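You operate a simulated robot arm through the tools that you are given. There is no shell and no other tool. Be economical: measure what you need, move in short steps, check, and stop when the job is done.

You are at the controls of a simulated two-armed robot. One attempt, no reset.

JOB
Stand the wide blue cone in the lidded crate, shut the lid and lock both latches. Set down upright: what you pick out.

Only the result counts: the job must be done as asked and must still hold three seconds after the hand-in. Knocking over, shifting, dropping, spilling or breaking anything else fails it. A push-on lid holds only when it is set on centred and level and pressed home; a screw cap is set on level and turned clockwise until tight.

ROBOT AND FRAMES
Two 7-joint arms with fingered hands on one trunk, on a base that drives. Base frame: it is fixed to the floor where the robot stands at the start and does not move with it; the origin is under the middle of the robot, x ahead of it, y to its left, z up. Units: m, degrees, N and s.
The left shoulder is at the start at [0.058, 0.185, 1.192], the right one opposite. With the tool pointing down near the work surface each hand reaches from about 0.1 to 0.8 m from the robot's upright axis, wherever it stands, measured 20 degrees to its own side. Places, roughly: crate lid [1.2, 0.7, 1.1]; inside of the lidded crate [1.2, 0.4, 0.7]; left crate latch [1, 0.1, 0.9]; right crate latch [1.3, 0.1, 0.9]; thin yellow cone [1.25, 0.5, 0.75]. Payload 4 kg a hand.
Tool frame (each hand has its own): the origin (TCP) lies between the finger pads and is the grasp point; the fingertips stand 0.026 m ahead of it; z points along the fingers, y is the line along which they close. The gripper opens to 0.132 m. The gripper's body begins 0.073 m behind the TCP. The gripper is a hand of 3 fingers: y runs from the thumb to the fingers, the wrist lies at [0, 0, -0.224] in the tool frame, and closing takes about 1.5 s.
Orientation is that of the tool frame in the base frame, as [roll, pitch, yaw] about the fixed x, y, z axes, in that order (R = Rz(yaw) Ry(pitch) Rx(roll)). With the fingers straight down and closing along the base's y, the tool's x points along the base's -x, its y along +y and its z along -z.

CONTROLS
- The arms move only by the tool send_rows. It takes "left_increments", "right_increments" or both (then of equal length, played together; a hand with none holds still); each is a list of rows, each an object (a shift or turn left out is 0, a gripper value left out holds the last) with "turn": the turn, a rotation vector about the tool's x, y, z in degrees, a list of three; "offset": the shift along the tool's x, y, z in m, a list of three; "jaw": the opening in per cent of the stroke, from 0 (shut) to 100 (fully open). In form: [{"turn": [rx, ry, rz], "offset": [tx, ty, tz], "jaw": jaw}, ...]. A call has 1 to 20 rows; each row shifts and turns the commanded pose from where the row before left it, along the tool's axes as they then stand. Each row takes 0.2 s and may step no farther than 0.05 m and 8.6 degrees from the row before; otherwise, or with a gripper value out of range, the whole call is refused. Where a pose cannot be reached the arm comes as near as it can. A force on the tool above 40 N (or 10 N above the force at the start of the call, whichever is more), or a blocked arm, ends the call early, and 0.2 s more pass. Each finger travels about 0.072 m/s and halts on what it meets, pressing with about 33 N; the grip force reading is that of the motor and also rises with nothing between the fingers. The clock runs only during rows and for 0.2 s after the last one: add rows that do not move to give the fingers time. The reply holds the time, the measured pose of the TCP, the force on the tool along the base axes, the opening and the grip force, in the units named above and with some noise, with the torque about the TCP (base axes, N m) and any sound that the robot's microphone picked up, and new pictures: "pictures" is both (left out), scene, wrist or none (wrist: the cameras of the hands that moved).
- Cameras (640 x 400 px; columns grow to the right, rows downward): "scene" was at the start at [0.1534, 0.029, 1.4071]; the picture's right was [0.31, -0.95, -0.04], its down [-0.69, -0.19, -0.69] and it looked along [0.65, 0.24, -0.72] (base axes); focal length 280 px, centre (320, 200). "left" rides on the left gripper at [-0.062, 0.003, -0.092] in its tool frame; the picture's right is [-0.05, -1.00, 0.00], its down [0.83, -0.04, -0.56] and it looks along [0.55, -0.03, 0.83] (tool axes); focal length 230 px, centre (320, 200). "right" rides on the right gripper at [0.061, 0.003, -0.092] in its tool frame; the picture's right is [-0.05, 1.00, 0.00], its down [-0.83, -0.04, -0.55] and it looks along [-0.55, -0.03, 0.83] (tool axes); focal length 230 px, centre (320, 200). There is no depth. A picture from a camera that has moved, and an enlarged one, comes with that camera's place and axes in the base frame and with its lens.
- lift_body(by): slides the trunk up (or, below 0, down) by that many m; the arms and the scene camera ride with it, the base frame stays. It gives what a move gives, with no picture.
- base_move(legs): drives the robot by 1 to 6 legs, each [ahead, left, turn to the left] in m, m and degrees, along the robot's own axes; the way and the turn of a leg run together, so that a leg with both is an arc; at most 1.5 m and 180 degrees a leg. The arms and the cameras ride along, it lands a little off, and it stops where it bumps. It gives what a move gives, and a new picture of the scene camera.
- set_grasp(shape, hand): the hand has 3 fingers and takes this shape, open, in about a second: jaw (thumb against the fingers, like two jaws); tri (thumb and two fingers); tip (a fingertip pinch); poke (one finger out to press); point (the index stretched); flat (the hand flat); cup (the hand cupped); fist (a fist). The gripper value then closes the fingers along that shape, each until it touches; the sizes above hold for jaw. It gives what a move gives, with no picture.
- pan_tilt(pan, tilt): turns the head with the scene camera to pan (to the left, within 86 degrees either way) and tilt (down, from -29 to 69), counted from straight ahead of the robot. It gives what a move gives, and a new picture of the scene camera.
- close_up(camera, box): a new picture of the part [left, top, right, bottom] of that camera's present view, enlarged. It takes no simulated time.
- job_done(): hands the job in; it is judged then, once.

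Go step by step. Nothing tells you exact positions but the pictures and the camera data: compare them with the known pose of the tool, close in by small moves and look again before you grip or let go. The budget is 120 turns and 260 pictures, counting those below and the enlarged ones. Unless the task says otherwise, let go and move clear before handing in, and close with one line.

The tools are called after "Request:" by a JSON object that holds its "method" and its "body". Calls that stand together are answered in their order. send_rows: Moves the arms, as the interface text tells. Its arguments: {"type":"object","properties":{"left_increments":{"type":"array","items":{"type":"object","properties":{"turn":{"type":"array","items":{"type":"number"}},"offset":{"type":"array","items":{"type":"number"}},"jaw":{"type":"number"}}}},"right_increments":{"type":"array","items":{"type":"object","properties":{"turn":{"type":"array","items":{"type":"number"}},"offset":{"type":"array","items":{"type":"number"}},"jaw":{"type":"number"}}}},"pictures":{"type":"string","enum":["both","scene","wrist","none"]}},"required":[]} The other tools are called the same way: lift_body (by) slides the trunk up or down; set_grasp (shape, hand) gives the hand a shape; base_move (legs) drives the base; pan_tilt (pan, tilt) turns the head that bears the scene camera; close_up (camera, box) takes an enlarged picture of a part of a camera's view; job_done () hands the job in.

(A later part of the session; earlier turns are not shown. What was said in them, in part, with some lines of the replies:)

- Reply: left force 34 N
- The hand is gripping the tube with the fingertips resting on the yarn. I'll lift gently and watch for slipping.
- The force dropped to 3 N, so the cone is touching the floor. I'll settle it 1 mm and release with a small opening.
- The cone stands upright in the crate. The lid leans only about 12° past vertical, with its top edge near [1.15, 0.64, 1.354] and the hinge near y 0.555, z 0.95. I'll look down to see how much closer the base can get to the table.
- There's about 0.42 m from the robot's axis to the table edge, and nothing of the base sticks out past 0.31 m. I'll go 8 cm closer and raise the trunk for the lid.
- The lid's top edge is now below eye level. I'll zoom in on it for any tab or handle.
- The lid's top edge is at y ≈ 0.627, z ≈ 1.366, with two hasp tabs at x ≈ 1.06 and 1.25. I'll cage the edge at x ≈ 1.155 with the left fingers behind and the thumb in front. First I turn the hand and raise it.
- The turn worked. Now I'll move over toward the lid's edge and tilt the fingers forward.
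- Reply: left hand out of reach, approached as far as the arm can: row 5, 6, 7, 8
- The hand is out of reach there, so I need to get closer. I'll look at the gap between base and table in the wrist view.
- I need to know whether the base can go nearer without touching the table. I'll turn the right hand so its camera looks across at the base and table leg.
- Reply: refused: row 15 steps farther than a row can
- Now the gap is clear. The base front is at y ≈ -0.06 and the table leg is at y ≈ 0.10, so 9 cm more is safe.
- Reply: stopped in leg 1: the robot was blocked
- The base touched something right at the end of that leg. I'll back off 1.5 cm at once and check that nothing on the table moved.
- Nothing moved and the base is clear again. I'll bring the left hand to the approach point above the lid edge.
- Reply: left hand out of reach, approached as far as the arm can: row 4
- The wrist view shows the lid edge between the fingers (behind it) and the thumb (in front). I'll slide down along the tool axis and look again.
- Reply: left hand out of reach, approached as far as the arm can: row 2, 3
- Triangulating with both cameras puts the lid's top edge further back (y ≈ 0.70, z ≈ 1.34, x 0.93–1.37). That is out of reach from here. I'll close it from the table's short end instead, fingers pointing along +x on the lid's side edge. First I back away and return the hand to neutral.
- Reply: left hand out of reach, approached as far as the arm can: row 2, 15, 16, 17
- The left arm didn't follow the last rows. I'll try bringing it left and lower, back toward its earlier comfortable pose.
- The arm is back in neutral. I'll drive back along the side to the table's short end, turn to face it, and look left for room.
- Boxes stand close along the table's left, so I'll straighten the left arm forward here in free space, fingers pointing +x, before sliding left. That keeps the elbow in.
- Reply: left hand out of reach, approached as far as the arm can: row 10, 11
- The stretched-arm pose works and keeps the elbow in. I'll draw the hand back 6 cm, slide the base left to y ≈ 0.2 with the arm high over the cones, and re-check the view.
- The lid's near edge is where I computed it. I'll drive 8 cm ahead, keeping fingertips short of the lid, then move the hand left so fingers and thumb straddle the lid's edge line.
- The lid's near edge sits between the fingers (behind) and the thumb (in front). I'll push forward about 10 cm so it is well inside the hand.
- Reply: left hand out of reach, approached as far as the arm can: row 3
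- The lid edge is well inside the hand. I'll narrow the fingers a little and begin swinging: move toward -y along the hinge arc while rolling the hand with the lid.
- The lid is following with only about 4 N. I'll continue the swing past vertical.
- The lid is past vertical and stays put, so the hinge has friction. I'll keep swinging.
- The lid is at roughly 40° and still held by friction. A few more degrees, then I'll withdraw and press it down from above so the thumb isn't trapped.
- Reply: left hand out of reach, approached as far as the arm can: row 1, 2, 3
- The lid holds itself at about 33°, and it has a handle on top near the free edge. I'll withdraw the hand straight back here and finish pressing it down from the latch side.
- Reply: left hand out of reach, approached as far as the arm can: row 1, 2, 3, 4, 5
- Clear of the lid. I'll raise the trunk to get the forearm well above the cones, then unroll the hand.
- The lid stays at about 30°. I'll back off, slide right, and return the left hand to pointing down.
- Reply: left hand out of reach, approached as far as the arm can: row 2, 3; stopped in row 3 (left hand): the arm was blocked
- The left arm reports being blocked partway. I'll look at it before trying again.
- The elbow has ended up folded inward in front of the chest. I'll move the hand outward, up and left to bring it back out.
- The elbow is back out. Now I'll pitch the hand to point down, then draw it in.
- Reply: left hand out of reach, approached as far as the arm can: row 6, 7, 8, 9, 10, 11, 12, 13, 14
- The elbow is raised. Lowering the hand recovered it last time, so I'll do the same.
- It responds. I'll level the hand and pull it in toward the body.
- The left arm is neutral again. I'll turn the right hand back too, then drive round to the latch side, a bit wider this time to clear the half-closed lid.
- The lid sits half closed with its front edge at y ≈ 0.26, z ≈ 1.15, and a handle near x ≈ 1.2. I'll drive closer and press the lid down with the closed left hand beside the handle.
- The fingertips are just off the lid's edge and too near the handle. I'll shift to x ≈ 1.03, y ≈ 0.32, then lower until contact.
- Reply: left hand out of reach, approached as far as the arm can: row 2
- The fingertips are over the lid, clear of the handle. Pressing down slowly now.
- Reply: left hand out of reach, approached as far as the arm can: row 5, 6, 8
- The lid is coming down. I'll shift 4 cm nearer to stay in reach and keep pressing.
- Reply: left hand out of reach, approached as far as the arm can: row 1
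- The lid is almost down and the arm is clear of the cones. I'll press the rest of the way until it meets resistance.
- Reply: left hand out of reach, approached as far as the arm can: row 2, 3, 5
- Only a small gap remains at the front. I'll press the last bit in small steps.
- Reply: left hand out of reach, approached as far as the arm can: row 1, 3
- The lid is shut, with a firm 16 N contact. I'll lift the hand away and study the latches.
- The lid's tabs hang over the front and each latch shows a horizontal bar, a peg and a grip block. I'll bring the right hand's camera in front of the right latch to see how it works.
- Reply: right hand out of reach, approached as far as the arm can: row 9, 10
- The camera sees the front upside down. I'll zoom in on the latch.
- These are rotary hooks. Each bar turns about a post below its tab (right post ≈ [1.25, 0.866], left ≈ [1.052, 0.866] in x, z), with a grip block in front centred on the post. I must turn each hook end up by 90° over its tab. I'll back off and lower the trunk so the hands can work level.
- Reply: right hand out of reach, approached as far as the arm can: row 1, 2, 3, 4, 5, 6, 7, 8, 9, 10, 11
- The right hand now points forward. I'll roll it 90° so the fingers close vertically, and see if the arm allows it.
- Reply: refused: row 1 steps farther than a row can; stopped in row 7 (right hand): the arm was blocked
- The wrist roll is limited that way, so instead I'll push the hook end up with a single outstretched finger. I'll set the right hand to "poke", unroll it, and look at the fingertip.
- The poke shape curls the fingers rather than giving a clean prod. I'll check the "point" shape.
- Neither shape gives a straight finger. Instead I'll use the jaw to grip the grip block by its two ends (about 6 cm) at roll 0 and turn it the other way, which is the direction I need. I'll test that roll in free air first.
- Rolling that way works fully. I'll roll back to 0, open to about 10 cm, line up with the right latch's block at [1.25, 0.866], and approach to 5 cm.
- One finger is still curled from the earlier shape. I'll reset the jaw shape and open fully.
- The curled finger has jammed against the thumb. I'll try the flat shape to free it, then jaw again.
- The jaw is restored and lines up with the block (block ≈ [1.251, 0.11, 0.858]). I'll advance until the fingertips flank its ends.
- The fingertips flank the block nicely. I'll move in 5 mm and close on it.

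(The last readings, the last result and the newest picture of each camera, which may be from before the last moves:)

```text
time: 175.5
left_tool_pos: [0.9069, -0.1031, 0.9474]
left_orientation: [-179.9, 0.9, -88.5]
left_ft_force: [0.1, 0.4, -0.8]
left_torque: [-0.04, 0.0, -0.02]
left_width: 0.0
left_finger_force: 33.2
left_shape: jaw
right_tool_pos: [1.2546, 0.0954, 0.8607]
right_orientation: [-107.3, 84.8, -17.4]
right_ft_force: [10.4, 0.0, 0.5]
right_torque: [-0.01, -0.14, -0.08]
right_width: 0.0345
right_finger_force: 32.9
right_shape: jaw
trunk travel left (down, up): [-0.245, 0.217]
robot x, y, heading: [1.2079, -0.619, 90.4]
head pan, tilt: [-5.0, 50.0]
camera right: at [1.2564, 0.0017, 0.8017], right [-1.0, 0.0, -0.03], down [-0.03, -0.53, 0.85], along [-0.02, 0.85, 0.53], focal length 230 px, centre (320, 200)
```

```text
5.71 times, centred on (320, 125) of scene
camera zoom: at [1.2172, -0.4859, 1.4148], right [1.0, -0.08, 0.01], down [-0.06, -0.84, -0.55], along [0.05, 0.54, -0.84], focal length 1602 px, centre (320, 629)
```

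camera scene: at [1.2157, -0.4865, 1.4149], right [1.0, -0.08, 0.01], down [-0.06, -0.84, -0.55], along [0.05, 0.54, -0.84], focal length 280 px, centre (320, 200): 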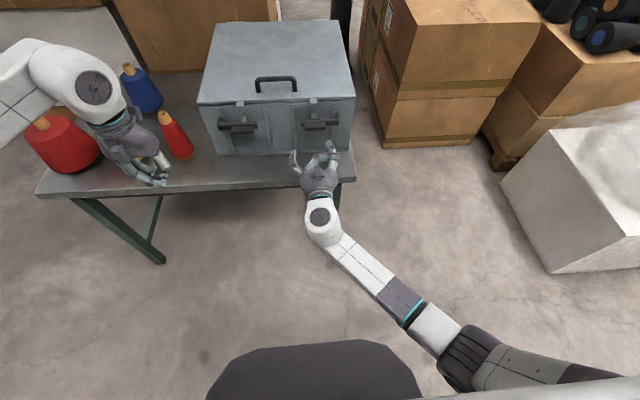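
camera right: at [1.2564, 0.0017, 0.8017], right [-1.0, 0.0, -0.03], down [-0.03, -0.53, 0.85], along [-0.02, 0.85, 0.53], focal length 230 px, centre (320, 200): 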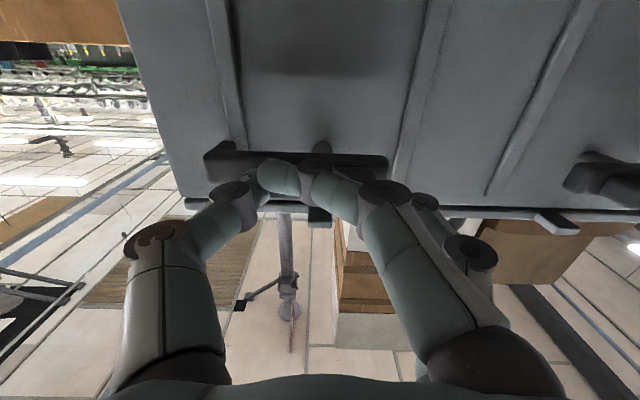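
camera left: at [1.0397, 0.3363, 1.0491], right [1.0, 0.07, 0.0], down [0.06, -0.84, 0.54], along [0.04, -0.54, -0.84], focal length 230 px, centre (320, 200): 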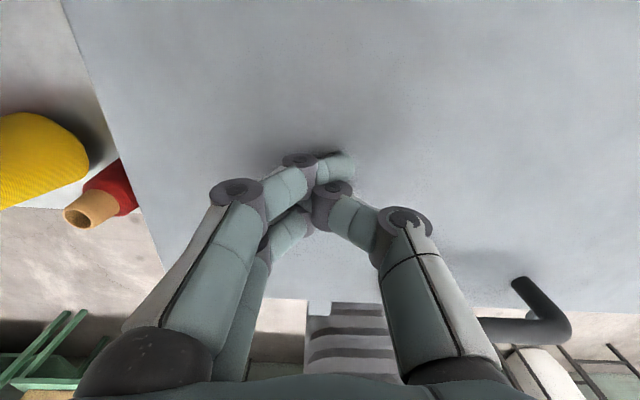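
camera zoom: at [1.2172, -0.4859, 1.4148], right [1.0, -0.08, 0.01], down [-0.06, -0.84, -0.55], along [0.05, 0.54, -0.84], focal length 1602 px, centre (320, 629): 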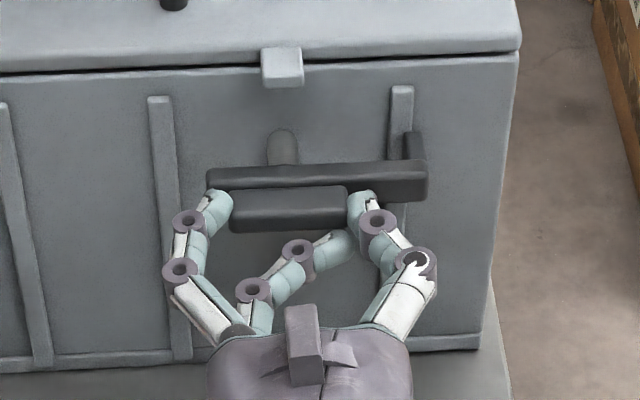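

The thumb and one finger hold the block by its ends. I'll start turning (hook end up) a little and check.

Request:
{"method": "send_rows", "body": {"right_increments": [{"turn": [0, 0, -6]}, {"turn": [0, 0, -6]}, {"turn": [0, 0, -6]}, {"turn": [0, 0, -6]}, {}], "pictures": "none"}}

Request:
{"method": "close_up", "body": {"camera": "scene", "box": [270, 90, 370, 160]}}

```text
time: 176.7
left_tool_pos: [0.9078, -0.1032, 0.9469]
left_orientation: [-179.9, 0.9, -88.4]
left_ft_force: [-0.1, -0.4, -0.6]
left_torque: [-0.01, 0.0, -0.01]
left_width: 0.0002
left_finger_force: 32.8
left_shape: jaw
right_tool_pos: [1.2535, 0.0925, 0.8616]
right_orientation: [-93.0, 61.0, -2.7]
right_ft_force: [17.3, 9.7, 6.2]
right_torque: [0.09, 0.05, -0.35]
right_width: 0.0349
right_finger_force: 32.7
right_shape: jaw
trunk travel left (down, up): [-0.245, 0.217]
robot x, y, heading: [1.2071, -0.6171, 90.1]
head pan, tilt: [-5.0, 50.0]
```

```text
5.71 times, centred on (320, 125) of scene
camera zoom: at [1.2181, -0.4853, 1.4148], right [1.0, -0.08, 0.01], down [-0.06, -0.84, -0.55], along [0.05, 0.54, -0.84], focal length 1602 px, centre (320, 629)
```

zoom: 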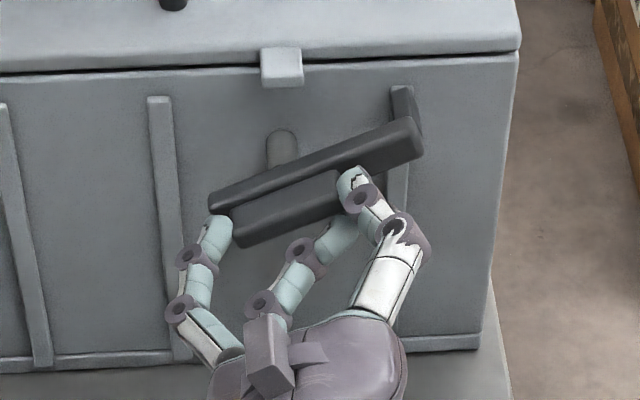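

The latch turns with the hand. I'll relieve the side force slightly and continue.

Request:
{"method": "send_rows", "body": {"right_increments": [{"turn": [0, 0, -6], "offset": [0.001, -0.002, 0.001]}, {"turn": [0, 0, -6], "offset": [0.001, -0.002, 0.001]}, {"turn": [0, 0, -6]}, {"turn": [0, 0, -6]}, {"turn": [0, 0, -6]}, {}], "pictures": "none"}}

Request:
{"method": "close_up", "body": {"camera": "scene", "box": [270, 90, 370, 160]}}

```text
time: 178.1
left_tool_pos: [0.9059, -0.1039, 0.9491]
left_orientation: [-179.8, 1.0, -88.5]
left_ft_force: [-0.3, -0.3, -0.1]
left_torque: [-0.02, -0.02, 0.0]
left_width: 0.0
left_finger_force: 32.5
left_shape: jaw
right_tool_pos: [1.2543, 0.0953, 0.8623]
right_orientation: [-91.7, 31.0, -0.6]
right_ft_force: [5.1, -1.8, 9.3]
right_torque: [0.42, 0.0, -0.28]
right_width: 0.0345
right_finger_force: 32.9
right_shape: jaw
trunk travel left (down, up): [-0.245, 0.217]
robot x, y, heading: [1.2103, -0.6193, 90.6]
head pan, tilt: [-5.0, 50.0]
```

```text
5.71 times, centred on (320, 125) of scene
camera zoom: at [1.2162, -0.4875, 1.415], right [1.0, -0.08, 0.01], down [-0.06, -0.84, -0.55], along [0.05, 0.54, -0.84], focal length 1602 px, centre (320, 629)
```

zoom: 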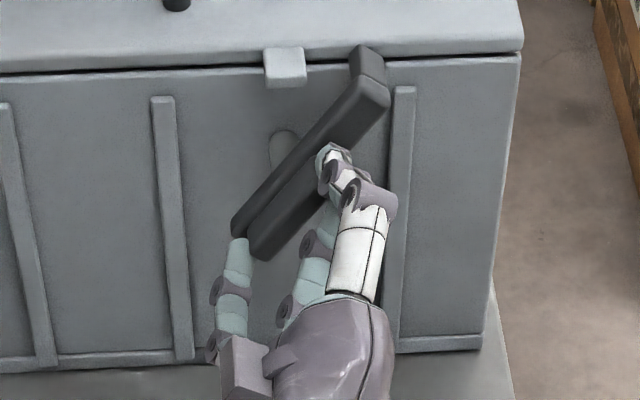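

It is past halfway. I'll continue to 90°.

Request:
{"method": "send_rows", "body": {"right_increments": [{"turn": [0, 0, -6]}, {"turn": [0, 0, -6]}, {"turn": [0, 0, -6]}, {"turn": [0, 0, -6]}, {"turn": [0, 0, -6]}, {}], "pictures": "none"}}

Request:
{"method": "close_up", "body": {"camera": "scene", "box": [270, 90, 370, 160]}}

```text
time: 179.5
left_tool_pos: [0.9064, -0.1043, 0.948]
left_orientation: [-180.0, 1.0, -88.4]
left_ft_force: [0.0, -0.7, 0.3]
left_torque: [0.01, 0.01, 0.05]
left_width: 0.0001
left_finger_force: 33.1
left_shape: jaw
right_tool_pos: [1.2556, 0.0942, 0.8636]
right_orientation: [-91.5, 1.1, 0.1]
right_ft_force: [4.6, 0.9, 14.0]
right_torque: [0.48, 0.0, -0.17]
right_width: 0.0351
right_finger_force: 33.3
right_shape: jaw
trunk travel left (down, up): [-0.245, 0.217]
robot x, y, heading: [1.2089, -0.6208, 90.9]
head pan, tilt: [-5.0, 50.0]
```

```text
5.71 times, centred on (320, 125) of scene
camera zoom: at [1.2163, -0.4877, 1.4151], right [1.0, -0.08, 0.01], down [-0.06, -0.84, -0.55], along [0.05, 0.54, -0.84], focal length 1602 px, centre (320, 629)
```

zoom: 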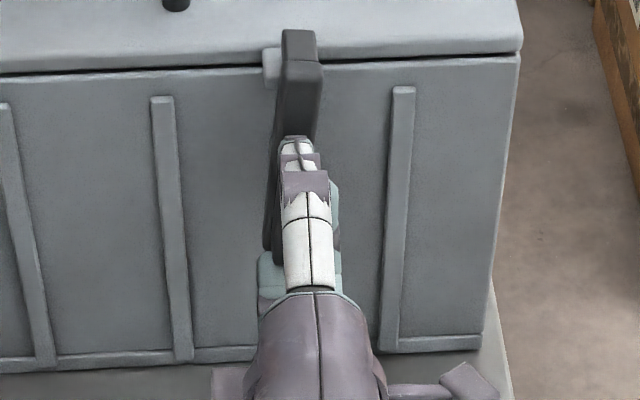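

The hook is nearly over the tab. I'll turn a few more degrees to reach its stop.

Request:
{"method": "send_rows", "body": {"right_increments": [{"turn": [0, 0, -4]}, {"turn": [0, 0, -3]}, {"turn": [0, 0, -3]}, {}], "pictures": "none"}}

Request:
{"method": "close_up", "body": {"camera": "scene", "box": [270, 90, 370, 160]}}

```text
time: 180.5
left_tool_pos: [0.9073, -0.1048, 0.9489]
left_orientation: [-179.8, 1.1, -88.3]
left_ft_force: [-0.1, 0.6, -0.4]
left_torque: [-0.01, 0.0, 0.0]
left_width: 0.0
left_finger_force: 32.8
left_shape: jaw
right_tool_pos: [1.255, 0.0943, 0.8641]
right_orientation: [-91.5, -8.9, 0.4]
right_ft_force: [9.9, 2.0, 20.7]
right_torque: [0.49, 1.06, -0.15]
right_width: 0.0347
right_finger_force: 33.1
right_shape: jaw
trunk travel left (down, up): [-0.245, 0.217]
robot x, y, heading: [1.2107, -0.6191, 90.5]
head pan, tilt: [-5.0, 50.0]
```

```text
5.71 times, centred on (320, 125) of scene
camera zoom: at [1.2172, -0.4885, 1.4152], right [1.0, -0.08, 0.01], down [-0.06, -0.83, -0.55], along [0.05, 0.55, -0.84], focal length 1602 px, centre (320, 629)
```

zoom: 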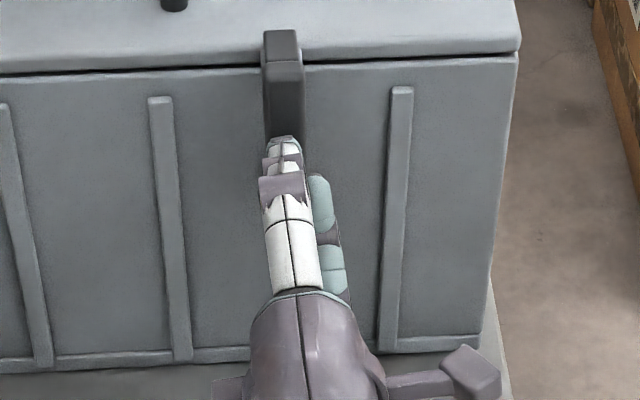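

Torque rose to 1 N·m with the bar upright, so the right latch is at its stop. I'll release and withdraw.

Request:
{"method": "send_rows", "body": {"right_increments": [{"turn": [0, 0, 2], "jaw": 30}, {"jaw": 65}, {}, {}, {}, {}, {"offset": [0, 0, -0.03]}, {"offset": [0, 0, -0.04]}, {"offset": [0, 0, -0.04]}, {"offset": [0, 0, -0.04]}, {}], "pictures": "none"}}

Request:
{"method": "close_up", "body": {"camera": "scene", "box": [200, 80, 380, 200]}}

```text
time: 182.9
left_tool_pos: [0.9048, -0.1033, 0.9461]
left_orientation: [-179.7, 0.8, -88.4]
left_ft_force: [0.7, 0.3, 0.0]
left_torque: [-0.03, 0.02, 0.0]
left_width: 0.0
left_finger_force: 32.9
left_shape: jaw
right_tool_pos: [1.2551, -0.056, 0.8645]
right_orientation: [-91.6, -6.9, 0.5]
right_ft_force: [-0.8, 0.8, -0.6]
right_torque: [0.02, -0.02, -0.01]
right_width: 0.0855
right_finger_force: 0.1
right_shape: jaw
trunk travel left (down, up): [-0.245, 0.217]
robot x, y, heading: [1.2099, -0.6172, 90.5]
head pan, tilt: [-5.0, 50.0]
```

```text
3.33 times, centred on (290, 140) of scene
camera zoom: at [1.2156, -0.485, 1.4147], right [1.0, -0.08, 0.01], down [-0.06, -0.84, -0.54], along [0.05, 0.54, -0.84], focal length 935 px, centre (420, 400)
```

zoom: 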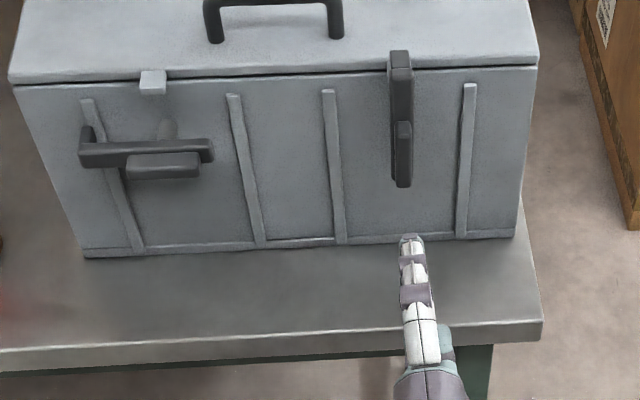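

The right latch stands upright over its tab. Now the left latch: I'll pitch the left hand forward and test the opposite roll in free air.

Request:
{"method": "send_rows", "body": {"left_increments": [{"turn": [0, -8.2, 0]}, {"turn": [0, -8.2, 0]}, {"turn": [0, -8.2, 0]}, {"turn": [0, -8.2, 0]}, {"turn": [0, -8.2, 0]}, {"turn": [0, -8.2, 0]}, {"turn": [0, -8.2, 0]}, {"turn": [0, -8.2, 0]}, {"turn": [0, -8.2, 0]}, {"turn": [0, -8.2, 0]}, {"turn": [0, -7.1, 0]}, {"offset": [0.015, -0.04, 0]}, {"offset": [0.015, -0.04, 0]}, {"offset": [0.02, -0.04, 0]}, {"offset": [0.02, -0.025, 0], "jaw": 65}, {}, {}, {}]}}

```text
time: 186.7
left_tool_pos: [0.9338, -0.1103, 0.9406]
left_orientation: [-179.4, 58.0, -88.1]
left_ft_force: [-0.1, -0.3, 0.3]
left_torque: [0.0, 0.0, -0.02]
left_width: 0.0854
left_finger_force: 0.1
left_shape: jaw
left hand out of reach, approached as far as the arm can: row 8, 9, 10, 11, 12, 13, 14, 15
right_tool_pos: [1.2544, -0.054, 0.864]
right_orientation: [-91.6, -6.9, 0.4]
right_ft_force: [0.4, 0.0, 0.3]
right_torque: [0.01, 0.01, 0.0]
right_width: 0.0858
right_finger_force: 0.1
right_shape: jaw
trunk travel left (down, up): [-0.245, 0.217]
robot x, y, heading: [1.2123, -0.6192, 90.6]
head pan, tilt: [-5.0, 50.0]
camera scene: at [1.2156, -0.486, 1.4148], right [1.0, -0.08, 0.01], down [-0.06, -0.84, -0.55], along [0.05, 0.54, -0.84], focal length 280 px, centre (320, 200)
camera left: at [0.9329, -0.1551, 1.0413], right [1.0, 0.05, 0.05], down [0.07, -0.91, -0.41], along [0.02, 0.41, -0.91], focal length 230 px, centre (320, 200)
```

scene: 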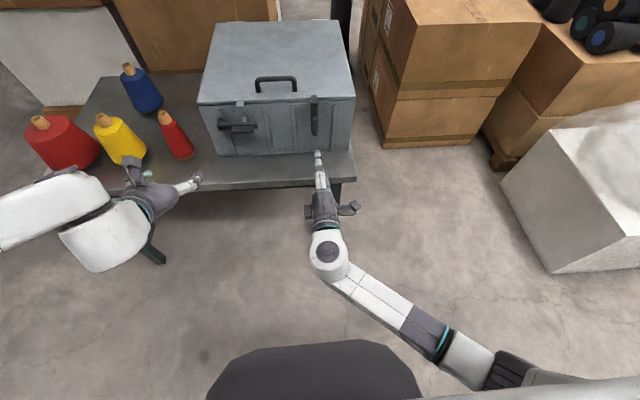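
left: 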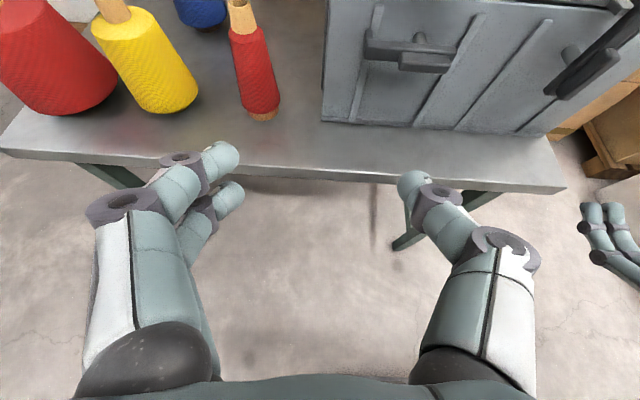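

The pitch stopped at 58° because the elbow is cramped on the left. I'll move the hand right in front of the latch and up a bit, then continue pitching.

Request:
{"method": "send_rows", "body": {"left_increments": [{"offset": [-0.01, -0.035, 0]}, {"offset": [-0.01, -0.035, 0]}, {"offset": [-0.01, -0.035, 0]}, {"turn": [0, -6, 0]}, {"turn": [0, -6, 0]}, {"turn": [0, -6, 0]}, {"turn": [0, -6, 0]}, {"turn": [0, -6, 0]}, {"turn": [0, -3, 0]}, {}], "pictures": "scene"}}

```text
time: 188.9
left_tool_pos: [1.0789, -0.0999, 0.9822]
left_orientation: [-8.6, 88.8, 83.4]
left_ft_force: [0.9, 0.0, -0.1]
left_torque: [0.0, -0.03, 0.01]
left_width: 0.0859
left_finger_force: 0.0
left_shape: jaw
left hand out of reach, approached as far as the arm can: row 4, 5, 7, 8, 9
right_tool_pos: [1.2544, -0.0554, 0.8658]
right_orientation: [-91.5, -6.9, 0.5]
right_ft_force: [0.0, 0.2, 0.1]
right_torque: [0.01, 0.02, 0.0]
right_width: 0.0853
right_finger_force: 0.1
right_shape: jaw
trunk travel left (down, up): [-0.245, 0.217]
robot x, y, heading: [1.2095, -0.6206, 90.5]
head pan, tilt: [-5.0, 50.0]
camera scene: at [1.2156, -0.4856, 1.4148], right [1.0, -0.08, 0.01], down [-0.06, -0.84, -0.55], along [0.05, 0.54, -0.84], focal length 280 px, centre (320, 200)
```

scene: 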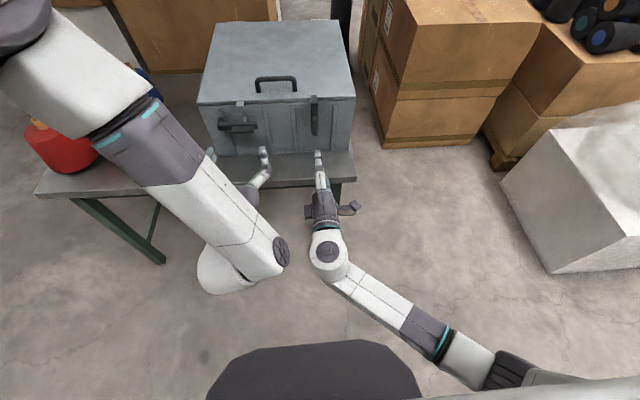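

The left hand now points forward. I'll test its +90° roll here in free air.

Request:
{"method": "send_rows", "body": {"left_increments": [{"turn": [0, 0, 8.2]}, {"turn": [0, 0, 8.2]}, {"turn": [0, 0, 8.2]}, {"turn": [0, 0, 8.2]}, {"turn": [0, 0, 8.2]}, {"turn": [0, 0, 8.2]}, {"turn": [0, 0, 8.2]}, {"turn": [0, 0, 8.2]}, {"turn": [0, 0, 8.2]}, {"turn": [0, 0, 8.2]}, {"turn": [0, 0, 8.0]}, {}], "pictures": "scene"}}

```text
time: 191.5
left_tool_pos: [1.0793, -0.0981, 0.9848]
left_orientation: [88.7, 0.1, -178.3]
left_ft_force: [-0.2, 0.9, 0.2]
left_torque: [0.03, 0.0, 0.0]
left_width: 0.0857
left_finger_force: 0.0
left_shape: jaw
right_tool_pos: [1.2549, -0.056, 0.8646]
right_orientation: [-91.6, -7.0, 0.3]
right_ft_force: [-0.4, -0.6, 0.7]
right_torque: [-0.03, 0.0, -0.01]
right_width: 0.0852
right_finger_force: 0.1
right_shape: jaw
trunk travel left (down, up): [-0.245, 0.217]
robot x, y, heading: [1.2091, -0.6197, 90.9]
head pan, tilt: [-5.0, 50.0]
camera scene: at [1.2158, -0.4859, 1.4148], right [1.0, -0.08, 0.01], down [-0.06, -0.84, -0.55], along [0.05, 0.54, -0.84], focal length 280 px, centre (320, 200)
```

scene: 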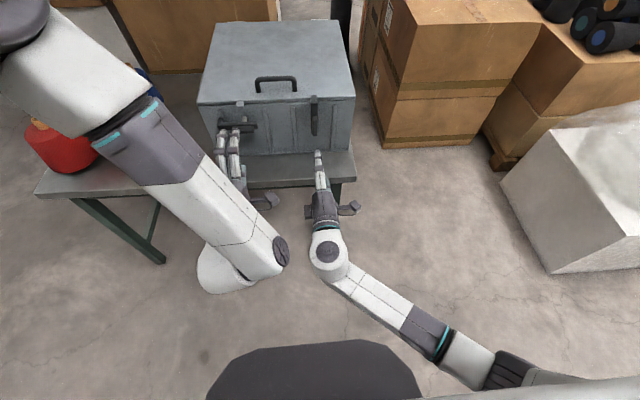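

The roll works. I'll roll back and line up with the left latch's block at [1.052, 0.862].

Request:
{"method": "send_rows", "body": {"left_increments": [{"turn": [0, 0, -8.2]}, {"turn": [0, 0, -8.2]}, {"turn": [0, 0, -8.2]}, {"turn": [0, 0, -8.2]}, {"turn": [0, 0, -8.2]}, {"turn": [0, 0, -8.2]}, {"turn": [0, 0, -8.2]}, {"turn": [0, 0, -8.2]}, {"turn": [0, 0, -8.2]}, {"turn": [0, 0, -8.2]}, {"turn": [0, 0, -8.0]}, {"offset": [0.03, 0.007, 0]}, {"offset": [0.03, 0.007, 0]}, {"offset": [0.03, 0.007, 0]}, {"offset": [0.03, 0.006, 0]}, {"offset": [0, 0, 0.04]}, {"offset": [0, 0, 0.04]}, {"offset": [0, 0, 0.04]}, {}]}}

Request:
{"method": "close_up", "body": {"camera": "scene", "box": [190, 80, 330, 180]}}

```text
time: 195.5
left_tool_pos: [1.1427, -0.0072, 0.9344]
left_orientation: [-8.6, 88.8, 83.3]
left_ft_force: [-0.5, 0.9, 0.1]
left_torque: [0.01, -0.04, 0.0]
left_width: 0.0856
left_finger_force: 0.0
left_shape: jaw
left hand out of reach, approached as far as the arm can: row 12, 13, 14, 15, 16, 17, 18
right_tool_pos: [1.2542, -0.056, 0.8642]
right_orientation: [-91.6, -7.0, 0.5]
right_ft_force: [0.1, 0.2, -0.6]
right_torque: [0.0, 0.03, -0.02]
right_width: 0.0855
right_finger_force: 0.0
right_shape: jaw
trunk travel left (down, up): [-0.245, 0.217]
robot x, y, heading: [1.2117, -0.6215, 90.8]
head pan, tilt: [-5.0, 50.0]
camera scene: at [1.2157, -0.4862, 1.4148], right [1.0, -0.08, 0.01], down [-0.06, -0.84, -0.55], along [0.05, 0.54, -0.84], focal length 280 px, centre (320, 200)
camera left: at [1.1432, -0.1014, 0.9941], right [1.0, 0.03, 0.06], down [0.06, -0.54, -0.84], along [0.0, 0.84, -0.54], focal length 230 px, centre (320, 200)
```

scene: 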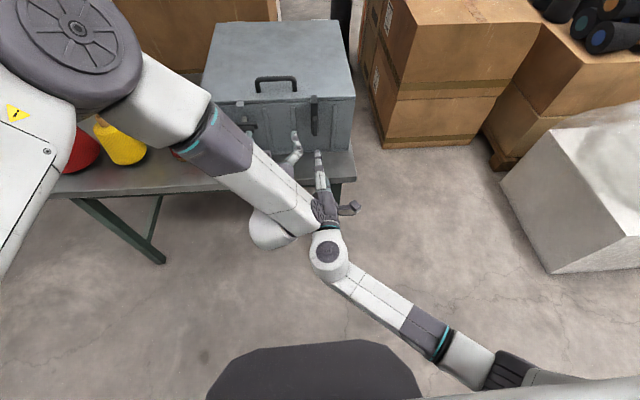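
left: 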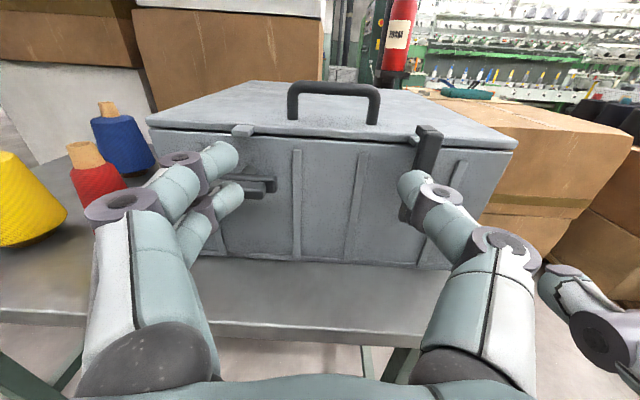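

```text
4.00 times, centred on (260, 130) of scene
camera zoom: at [1.2157, -0.4862, 1.4148], right [1.0, -0.08, 0.01], down [-0.06, -0.84, -0.55], along [0.05, 0.54, -0.84], focal length 1122 px, centre (560, 480)
```

zoom: 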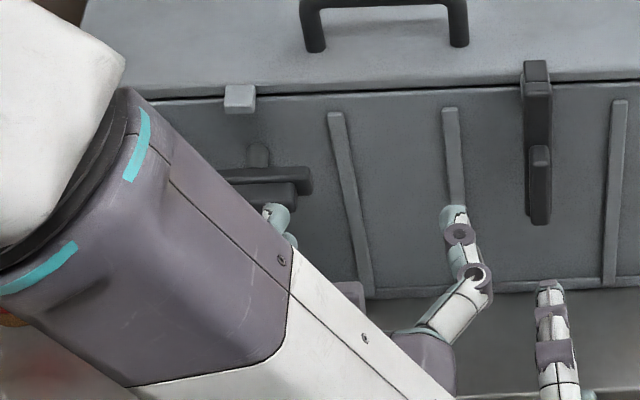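

The left arm is in an awkward elbow pose here. The right arm can do this latch instead: grip the block top and bottom at roll -90, turn back to roll 0, with the base moved left 20 cm. First I retract the left hand back and up.

Request:
{"method": "send_rows", "body": {"left_increments": [{"offset": [0, 0, -0.04]}, {"offset": [0, 0, -0.04]}, {"offset": [-0.02, 0.01, -0.03]}, {"offset": [-0.03, 0.02, -0.02]}, {"offset": [-0.03, 0.03, 0]}, {"offset": [-0.03, 0.03, 0]}, {"offset": [-0.03, 0.03, 0]}, {"offset": [-0.03, 0.03, 0]}, {}], "pictures": "scene"}}

```text
time: 197.5
left_tool_pos: [1.0213, -0.1203, 1.091]
left_orientation: [-5.4, 88.7, 86.4]
left_ft_force: [0.3, 0.0, 0.2]
left_torque: [0.01, 0.02, -0.03]
left_width: 0.0859
left_finger_force: 0.0
left_shape: jaw
left hand out of reach, approached as far as the arm can: row 7, 8
right_tool_pos: [1.2547, -0.0559, 0.8632]
right_orientation: [-91.7, -7.0, 0.4]
right_ft_force: [0.0, -0.4, -0.7]
right_torque: [-0.01, 0.02, -0.03]
right_width: 0.0854
right_finger_force: 0.0
right_shape: jaw
trunk travel left (down, up): [-0.245, 0.217]
robot x, y, heading: [1.2084, -0.6231, 90.8]
head pan, tilt: [-5.0, 50.0]
camera scene: at [1.2162, -0.4856, 1.4147], right [1.0, -0.08, 0.01], down [-0.06, -0.84, -0.55], along [0.05, 0.54, -0.84], focal length 280 px, centre (320, 200)
```

scene: 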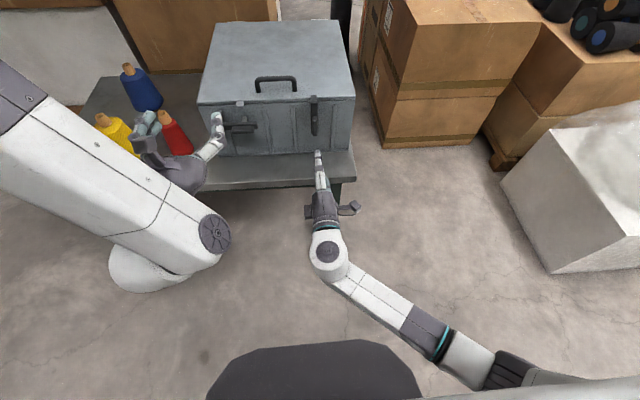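

The left hand is clear at z 1.09. Now I'll shift the base 20 cm left so the right hand faces the left latch.

Request:
{"method": "base_move", "body": {"legs": [[0, 0.2, -0.5]]}}

Request:
{"method": "close_up", "body": {"camera": "right", "box": [0, 0, 640, 400]}}

Request:
{"method": "close_up", "body": {"camera": "scene", "box": [260, 70, 460, 210]}}

```text
time: 199.1
left_tool_pos: [0.8268, -0.1223, 1.0905]
left_orientation: [-7.9, 88.7, 83.5]
left_ft_force: [-0.5, -0.2, 0.2]
left_torque: [0.01, 0.04, 0.01]
left_width: 0.0858
left_finger_force: 0.2
left_shape: jaw
right_tool_pos: [1.0607, -0.0575, 0.8654]
right_orientation: [-91.6, -6.8, 0.1]
right_ft_force: [-0.1, -0.4, 0.3]
right_torque: [0.0, 0.0, 0.01]
right_width: 0.0853
right_finger_force: 0.1
right_shape: jaw
trunk travel left (down, up): [-0.245, 0.217]
robot x, y, heading: [1.0107, -0.6209, 90.3]
head pan, tilt: [-5.0, 50.0]
camera scene: at [1.0189, -0.4874, 1.4148], right [1.0, -0.08, 0.01], down [-0.06, -0.84, -0.55], along [0.05, 0.54, -0.84], focal length 280 px, centre (320, 200)
```

scene: 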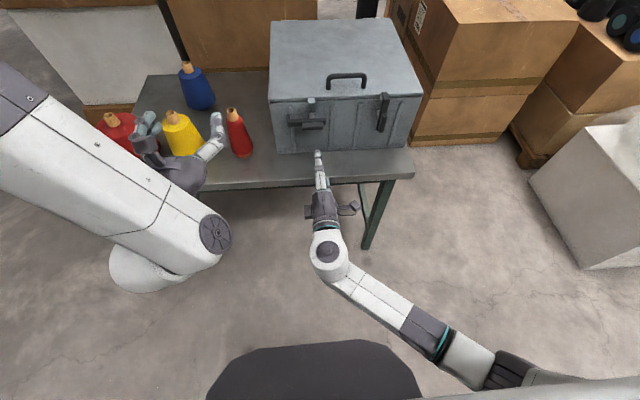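

```text
1.00 times, centred on (320, 200) of right (not enlarged: the box is as wide or as high as the picture)
camera zoom: at [1.1217, -0.1486, 0.8706], right [0.07, -0.03, -1.0], down [-0.83, -0.56, -0.04], along [-0.55, 0.83, -0.06], focal length 230 px, centre (320, 200)
```

zoom: 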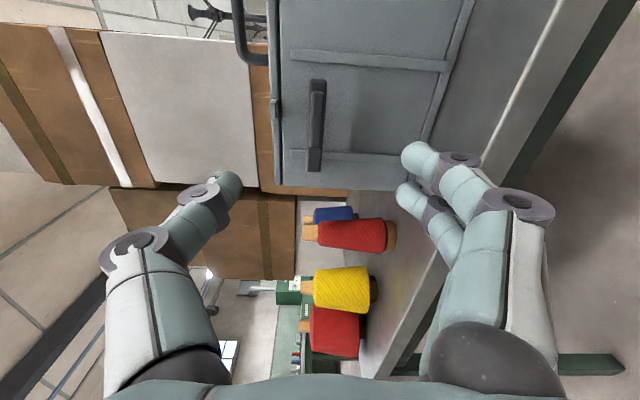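

```text
2.86 times, centred on (360, 140) of scene
camera zoom: at [1.0189, -0.4874, 1.4148], right [1.0, -0.08, 0.01], down [-0.06, -0.84, -0.55], along [0.05, 0.54, -0.84], focal length 801 px, centre (206, 371)
```

zoom: 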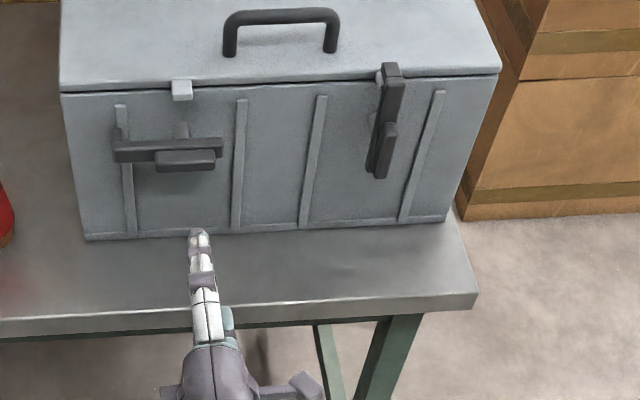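

The right hand is nearly in line with the left block (≈ [1.050, 0.115, 0.861]). I'll level the roll, correct x and z, and approach.

Request:
{"method": "send_rows", "body": {"right_increments": [{"turn": [0, 0, 6.8], "offset": [-0.0105, 0.004, 0], "jaw": 65}, {"offset": [0, 0, 0.04]}, {"offset": [0, 0, 0.04]}, {"offset": [0, 0, 0.035]}, {}], "pictures": "wrist"}}

Request:
{"method": "close_up", "body": {"camera": "scene", "box": [260, 80, 360, 150]}}

```text
time: 200.3
left_tool_pos: [0.8266, -0.1221, 1.0922]
left_orientation: [-6.8, 88.5, 84.7]
left_ft_force: [0.3, 0.1, -0.2]
left_torque: [0.02, -0.04, 0.0]
left_width: 0.0858
left_finger_force: 0.1
left_shape: jaw
right_tool_pos: [1.0471, 0.0579, 0.8563]
right_orientation: [-91.5, -0.2, 0.0]
right_ft_force: [0.7, -0.1, 1.2]
right_torque: [-0.02, -0.02, -0.03]
right_width: 0.0856
right_finger_force: 0.0
right_shape: jaw
trunk travel left (down, up): [-0.245, 0.217]
robot x, y, heading: [1.0159, -0.6195, 90.3]
head pan, tilt: [-5.0, 50.0]
camera right: at [1.1098, -0.0326, 0.8559], right [-0.05, -0.03, -1.0], down [-0.83, -0.55, 0.06], along [-0.55, 0.83, 0.0], focal length 230 px, centre (320, 200)
```

right: 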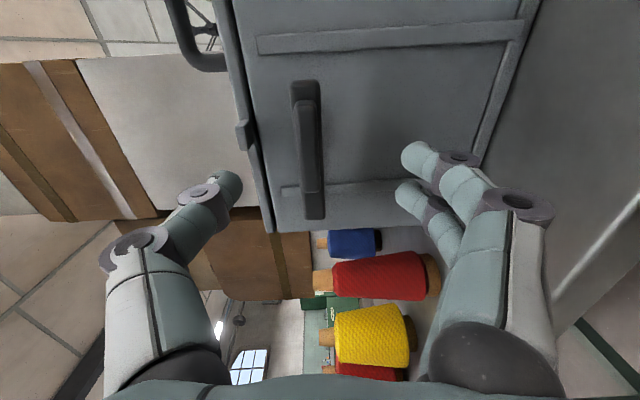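

```text
5.71 times, centred on (310, 115) of scene
camera zoom: at [1.0195, -0.4879, 1.4149], right [1.0, -0.08, 0.01], down [-0.06, -0.84, -0.55], along [0.05, 0.54, -0.84], focal length 1602 px, centre (377, 686)
```

zoom: 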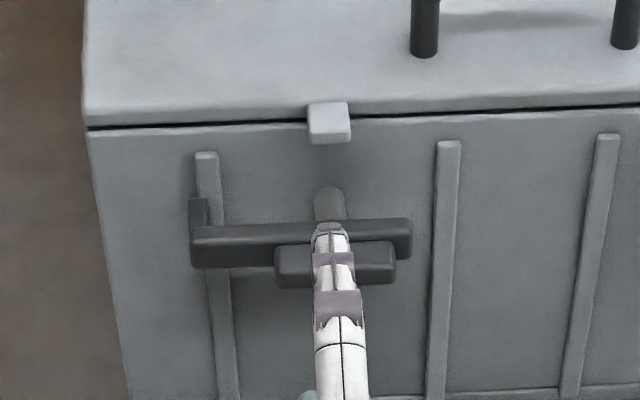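

Aligned in x; the block is about 5 mm higher than the finger centre. I'll raise slightly, advance so the tips straddle it, and close.

Request:
{"method": "send_rows", "body": {"right_increments": [{"offset": [0.002, -0.005, 0.015]}, {"offset": [0, 0, 0.012]}, {"offset": [0, 0, 0.01]}, {}, {"jaw": 0}, {}, {}, {}, {}, {}, {}], "pictures": "wrist"}}

Request:
{"method": "close_up", "body": {"camera": "scene", "box": [260, 80, 360, 150]}}

```text
time: 202.7
left_tool_pos: [0.8273, -0.1207, 1.0898]
left_orientation: [-7.1, 88.5, 84.4]
left_ft_force: [-0.5, -0.2, -1.0]
left_torque: [-0.03, -0.01, 0.0]
left_width: 0.0858
left_finger_force: 0.0
left_shape: jaw
right_tool_pos: [1.052, 0.0948, 0.8584]
right_orientation: [-91.6, -0.1, -0.1]
right_ft_force: [-0.2, 2.2, 0.6]
right_torque: [-0.02, -0.03, 0.01]
right_width: 0.0085
right_finger_force: 32.7
right_shape: jaw
trunk travel left (down, up): [-0.245, 0.217]
robot x, y, heading: [1.0145, -0.622, 90.3]
head pan, tilt: [-5.0, 50.0]
camera right: at [1.1133, 0.0042, 0.8586], right [-0.05, -0.03, -1.0], down [-0.83, -0.55, 0.06], along [-0.55, 0.83, 0.0], focal length 230 px, centre (320, 200)
```

right: 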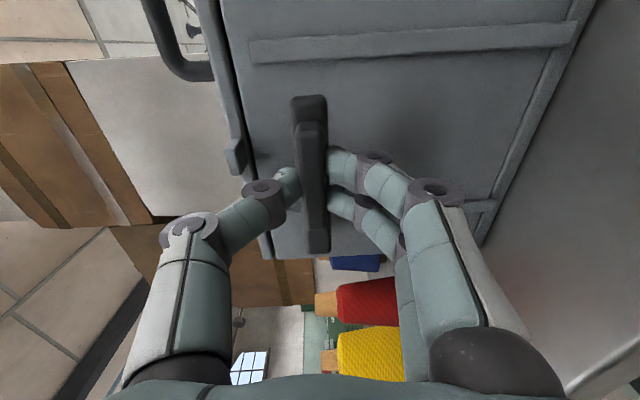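

```text
5.71 times, centred on (310, 115) of scene
camera zoom: at [1.0194, -0.487, 1.4148], right [1.0, -0.08, 0.01], down [-0.06, -0.84, -0.55], along [0.05, 0.54, -0.84], focal length 1602 px, centre (377, 686)
```

zoom: 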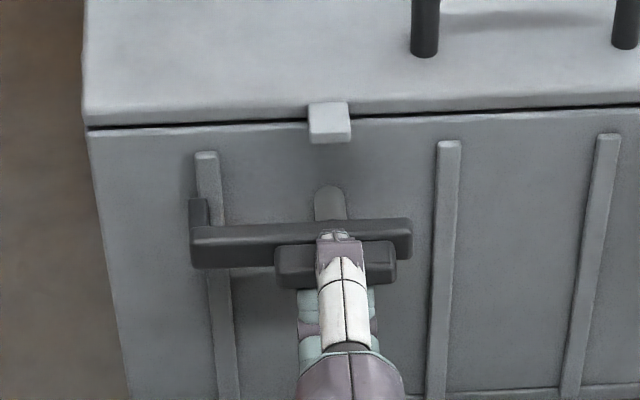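

A firm grip on the block. I'll now turn the hand back toward roll 0 to raise the left hook.

Request:
{"method": "send_rows", "body": {"right_increments": [{"turn": [0, 0, 6], "offset": [-0.0005, 0, 0]}, {"turn": [0, 0, 6], "offset": [-0.0005, 0, 0]}, {"turn": [0, 0, 6], "offset": [-0.0005, 0, 0]}, {"turn": [0, 0, 6], "offset": [-0.0005, 0, 0]}, {"turn": [0, 0, 6], "offset": [-0.0005, 0, 0]}, {}], "pictures": "none"}}

Request:
{"method": "close_up", "body": {"camera": "scene", "box": [260, 80, 360, 150]}}

```text
time: 204.1
left_tool_pos: [0.8259, -0.1215, 1.0902]
left_orientation: [-7.3, 88.7, 84.0]
left_ft_force: [-0.1, -0.2, 0.2]
left_torque: [-0.02, 0.0, 0.0]
left_width: 0.0856
left_finger_force: 0.0
left_shape: jaw
right_tool_pos: [1.0502, 0.0955, 0.8602]
right_orientation: [-91.8, 29.9, -0.9]
right_ft_force: [-1.3, 8.9, 2.4]
right_torque: [0.05, -0.03, 0.04]
right_width: 0.0085
right_finger_force: 33.5
right_shape: jaw
trunk travel left (down, up): [-0.245, 0.217]
robot x, y, heading: [1.0108, -0.6216, 90.3]
head pan, tilt: [-5.0, 50.0]
```

```text
5.71 times, centred on (310, 115) of scene
camera zoom: at [1.0193, -0.4866, 1.4148], right [1.0, -0.08, 0.01], down [-0.06, -0.84, -0.55], along [0.05, 0.54, -0.84], focal length 1602 px, centre (377, 686)
```

zoom: 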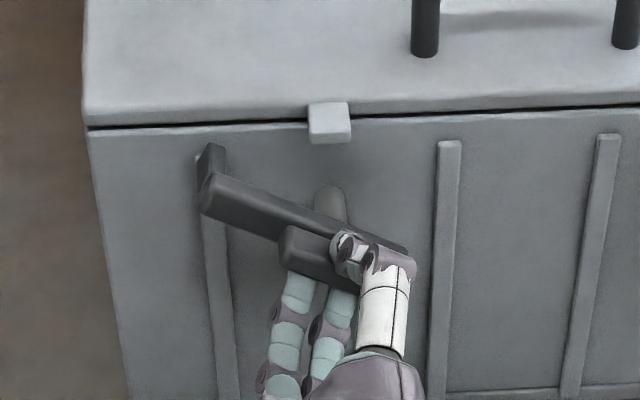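

The left hook is rising with low forces. I'll continue.

Request:
{"method": "send_rows", "body": {"right_increments": [{"turn": [0, 0, 6]}, {"turn": [0, 0, 6]}, {"turn": [0, 0, 6]}, {"turn": [0, 0, 6]}, {"turn": [0, 0, 6]}, {"turn": [0, 0, 6]}, {}], "pictures": "none"}}

Request:
{"method": "close_up", "body": {"camera": "scene", "box": [260, 80, 360, 150]}}

```text
time: 205.7
left_tool_pos: [0.8255, -0.1217, 1.0902]
left_orientation: [-8.6, 88.6, 82.7]
left_ft_force: [-0.4, -0.3, 0.2]
left_torque: [0.02, -0.01, 0.03]
left_width: 0.0856
left_finger_force: 0.1
left_shape: jaw
right_tool_pos: [1.0492, 0.0962, 0.8627]
right_orientation: [-93.6, 65.8, -3.3]
right_ft_force: [-6.1, 11.3, 10.6]
right_torque: [0.19, -0.07, 0.23]
right_width: 0.0085
right_finger_force: 32.7
right_shape: jaw
trunk travel left (down, up): [-0.245, 0.217]
robot x, y, heading: [1.0085, -0.6227, 90.4]
head pan, tilt: [-5.0, 50.0]
```

```text
5.71 times, centred on (310, 115) of scene
camera zoom: at [1.0183, -0.4874, 1.4149], right [1.0, -0.08, 0.01], down [-0.06, -0.84, -0.55], along [0.05, 0.54, -0.84], focal length 1602 px, centre (377, 686)
```

zoom: 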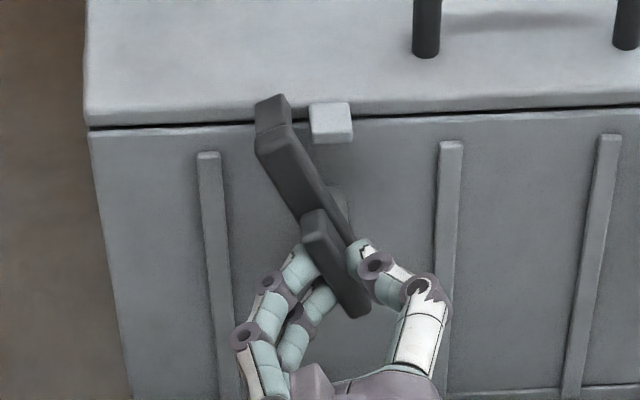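

About 25° remain. I'll turn to the stop.

Request:
{"method": "send_rows", "body": {"right_increments": [{"turn": [0, 0, 6], "offset": [-0.0015, 0, 0.001]}, {"turn": [0, 0, 6], "offset": [-0.001, 0, 0.001]}, {"turn": [0, 0, 6]}, {"turn": [0, 0, 5]}, {}], "pictures": "none"}}

Request:
{"method": "close_up", "body": {"camera": "scene", "box": [260, 80, 360, 150]}}

```text
time: 206.9
left_tool_pos: [0.8269, -0.1224, 1.091]
left_orientation: [-7.3, 88.6, 84.1]
left_ft_force: [0.2, -0.7, -0.9]
left_torque: [0.01, 0.02, 0.0]
left_width: 0.0857
left_finger_force: 0.2
left_shape: jaw
right_tool_pos: [1.0483, 0.0944, 0.8631]
right_orientation: [-144.0, 88.1, -54.1]
right_ft_force: [-2.1, 0.4, 9.2]
right_torque: [0.19, -0.06, 0.14]
right_width: 0.0087
right_finger_force: 33.0
right_shape: jaw
trunk travel left (down, up): [-0.245, 0.217]
robot x, y, heading: [1.0112, -0.6184, 90.6]
head pan, tilt: [-5.0, 50.0]
```

```text
5.71 times, centred on (310, 115) of scene
camera zoom: at [1.0191, -0.4886, 1.4149], right [1.0, -0.08, 0.01], down [-0.06, -0.84, -0.55], along [0.05, 0.54, -0.84], focal length 1602 px, centre (377, 686)
```

zoom: 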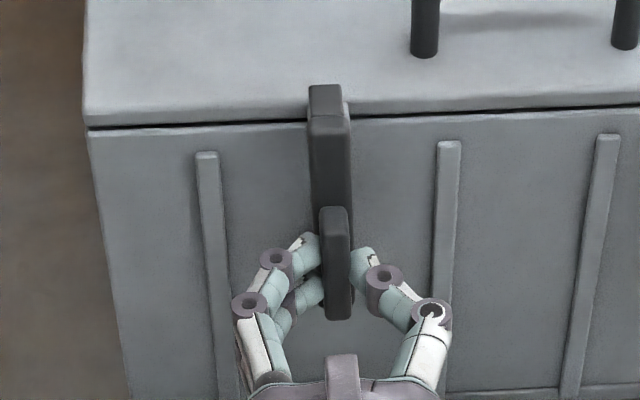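

It is upright. A few degrees more to confirm the stop.

Request:
{"method": "send_rows", "body": {"right_increments": [{"turn": [0, 0, 3]}, {"turn": [0, 0, 3]}, {}], "pictures": "none"}}

Request:
{"method": "close_up", "body": {"camera": "scene", "box": [260, 80, 360, 150]}}

```text
time: 207.7
left_tool_pos: [0.8278, -0.1232, 1.0905]
left_orientation: [-7.5, 88.4, 83.9]
left_ft_force: [0.7, -0.2, -0.2]
left_torque: [-0.01, -0.04, 0.02]
left_width: 0.086
left_finger_force: 0.0
left_shape: jaw
right_tool_pos: [1.0484, 0.0968, 0.8639]
right_orientation: [106.6, 85.1, -163.5]
right_ft_force: [-3.3, -1.9, 11.6]
right_torque: [0.23, -0.31, 0.14]
right_width: 0.0086
right_finger_force: 32.9
right_shape: jaw
trunk travel left (down, up): [-0.245, 0.217]
robot x, y, heading: [1.0135, -0.6236, 90.6]
head pan, tilt: [-5.0, 50.0]
```

```text
5.71 times, centred on (310, 115) of scene
camera zoom: at [1.0189, -0.4893, 1.415], right [1.0, -0.08, 0.01], down [-0.06, -0.83, -0.55], along [0.05, 0.54, -0.84], focal length 1602 px, centre (377, 686)
```

zoom: 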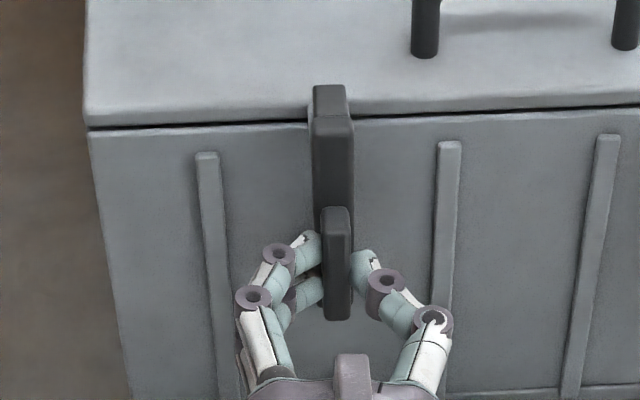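

The torque is building, so it's at the stop. One last small nudge, then release and withdraw.

Request:
{"method": "send_rows", "body": {"right_increments": [{"turn": [0, 0, 4]}, {}, {"turn": [0, 0, -3], "jaw": 20}, {"jaw": 50}, {}, {}, {}, {"offset": [0, 0, -0.03]}, {"offset": [0, 0, -0.04]}, {"offset": [0, 0, -0.04]}, {"offset": [0, 0, -0.04]}, {}], "pictures": "scene"}}

Request:
{"method": "close_up", "body": {"camera": "scene", "box": [240, 10, 440, 170]}}

```text
time: 210.3
left_tool_pos: [0.8274, -0.1203, 1.0894]
left_orientation: [-7.0, 88.7, 84.4]
left_ft_force: [-0.2, -0.4, -0.6]
left_torque: [-0.02, 0.01, -0.03]
left_width: 0.0858
left_finger_force: 0.1
left_shape: jaw
right_tool_pos: [1.0486, -0.0543, 0.8663]
right_orientation: [105.4, 84.0, -164.8]
right_ft_force: [0.5, -0.6, -0.4]
right_torque: [0.02, 0.02, -0.03]
right_width: 0.0655
right_finger_force: 0.1
right_shape: jaw
trunk travel left (down, up): [-0.245, 0.217]
robot x, y, heading: [1.011, -0.6241, 90.2]
head pan, tilt: [-5.0, 50.0]
camera scene: at [1.0194, -0.4865, 1.4147], right [1.0, -0.08, 0.01], down [-0.06, -0.84, -0.54], along [0.05, 0.54, -0.84], focal length 280 px, centre (320, 200)
```

scene: 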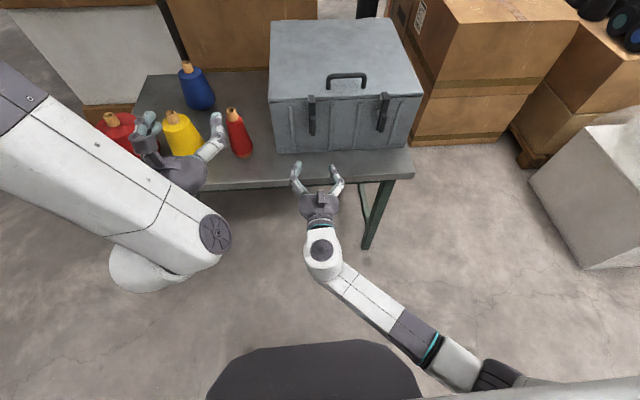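

```text
2.50 times, centred on (340, 90) of scene
camera zoom: at [1.0194, -0.4865, 1.4147], right [1.0, -0.08, 0.01], down [-0.06, -0.84, -0.54], along [0.05, 0.54, -0.84], focal length 701 px, centre (270, 475)
```

zoom: 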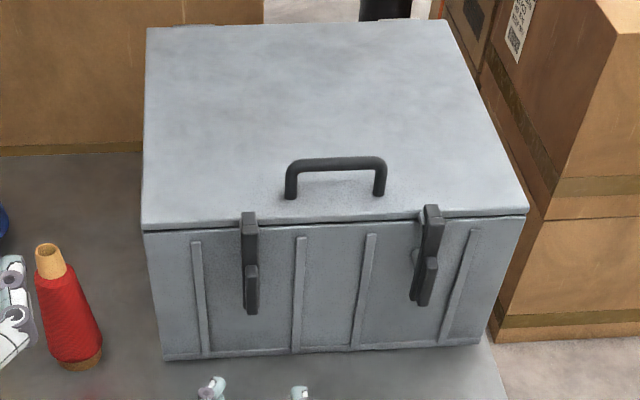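

Both hooks stand upright over their tabs and the lid is flush. I'll back the robot clear and take a final look.

Request:
{"method": "base_move", "body": {"legs": [[-0.15, 0, 0]]}}

Request:
{"method": "close_up", "body": {"camera": "scene", "box": [90, 0, 450, 200]}}

```text
time: 211.7
left_tool_pos: [0.8286, -0.2684, 1.0896]
left_orientation: [-7.1, 88.6, 84.6]
left_ft_force: [-0.6, -0.3, 0.2]
left_torque: [0.0, -0.05, 0.0]
left_width: 0.0856
left_finger_force: 0.2
left_shape: jaw
right_tool_pos: [1.0485, -0.1999, 0.8674]
right_orientation: [104.9, 84.0, -165.2]
right_ft_force: [-0.2, -0.3, -0.6]
right_torque: [0.03, 0.0, -0.02]
right_width: 0.0654
right_finger_force: 0.2
right_shape: jaw
trunk travel left (down, up): [-0.245, 0.217]
robot x, y, heading: [1.0102, -0.7664, 90.4]
head pan, tilt: [-5.0, 50.0]
camera scene: at [1.0203, -0.6334, 1.4147], right [1.0, -0.08, 0.01], down [-0.06, -0.84, -0.55], along [0.05, 0.54, -0.84], focal length 280 px, centre (320, 200)
```

scene: 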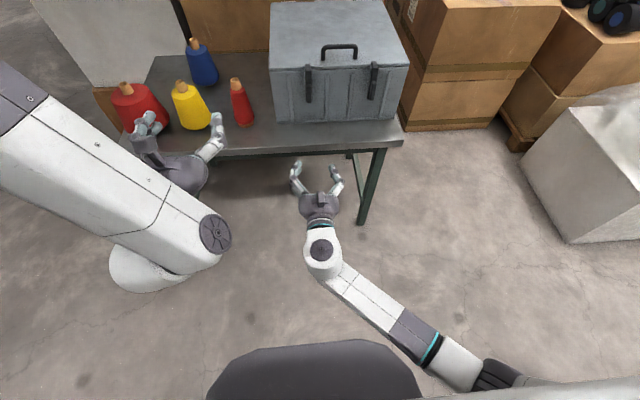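

```text
1.78 times, centred on (270, 100) of scene
camera zoom: at [1.0203, -0.6334, 1.4147], right [1.0, -0.08, 0.01], down [-0.06, -0.84, -0.55], along [0.05, 0.54, -0.84], focal length 498 px, centre (409, 378)
```

zoom: 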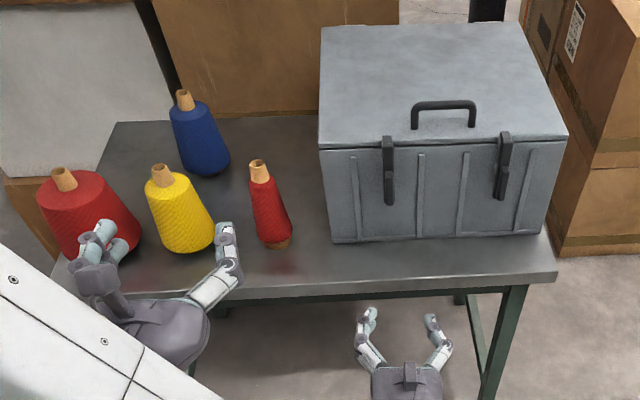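

The crate is shut with both hooks up over their tabs, the other cones on the table are upright, and both hands are clear. I'm handing in.

Request:
{"method": "job_done", "body": {}}

```text
The job is handed in.
```

The wide blue cone is standing upright in the crate, the lid is shut, both latches are locked, and I have handed the job in.
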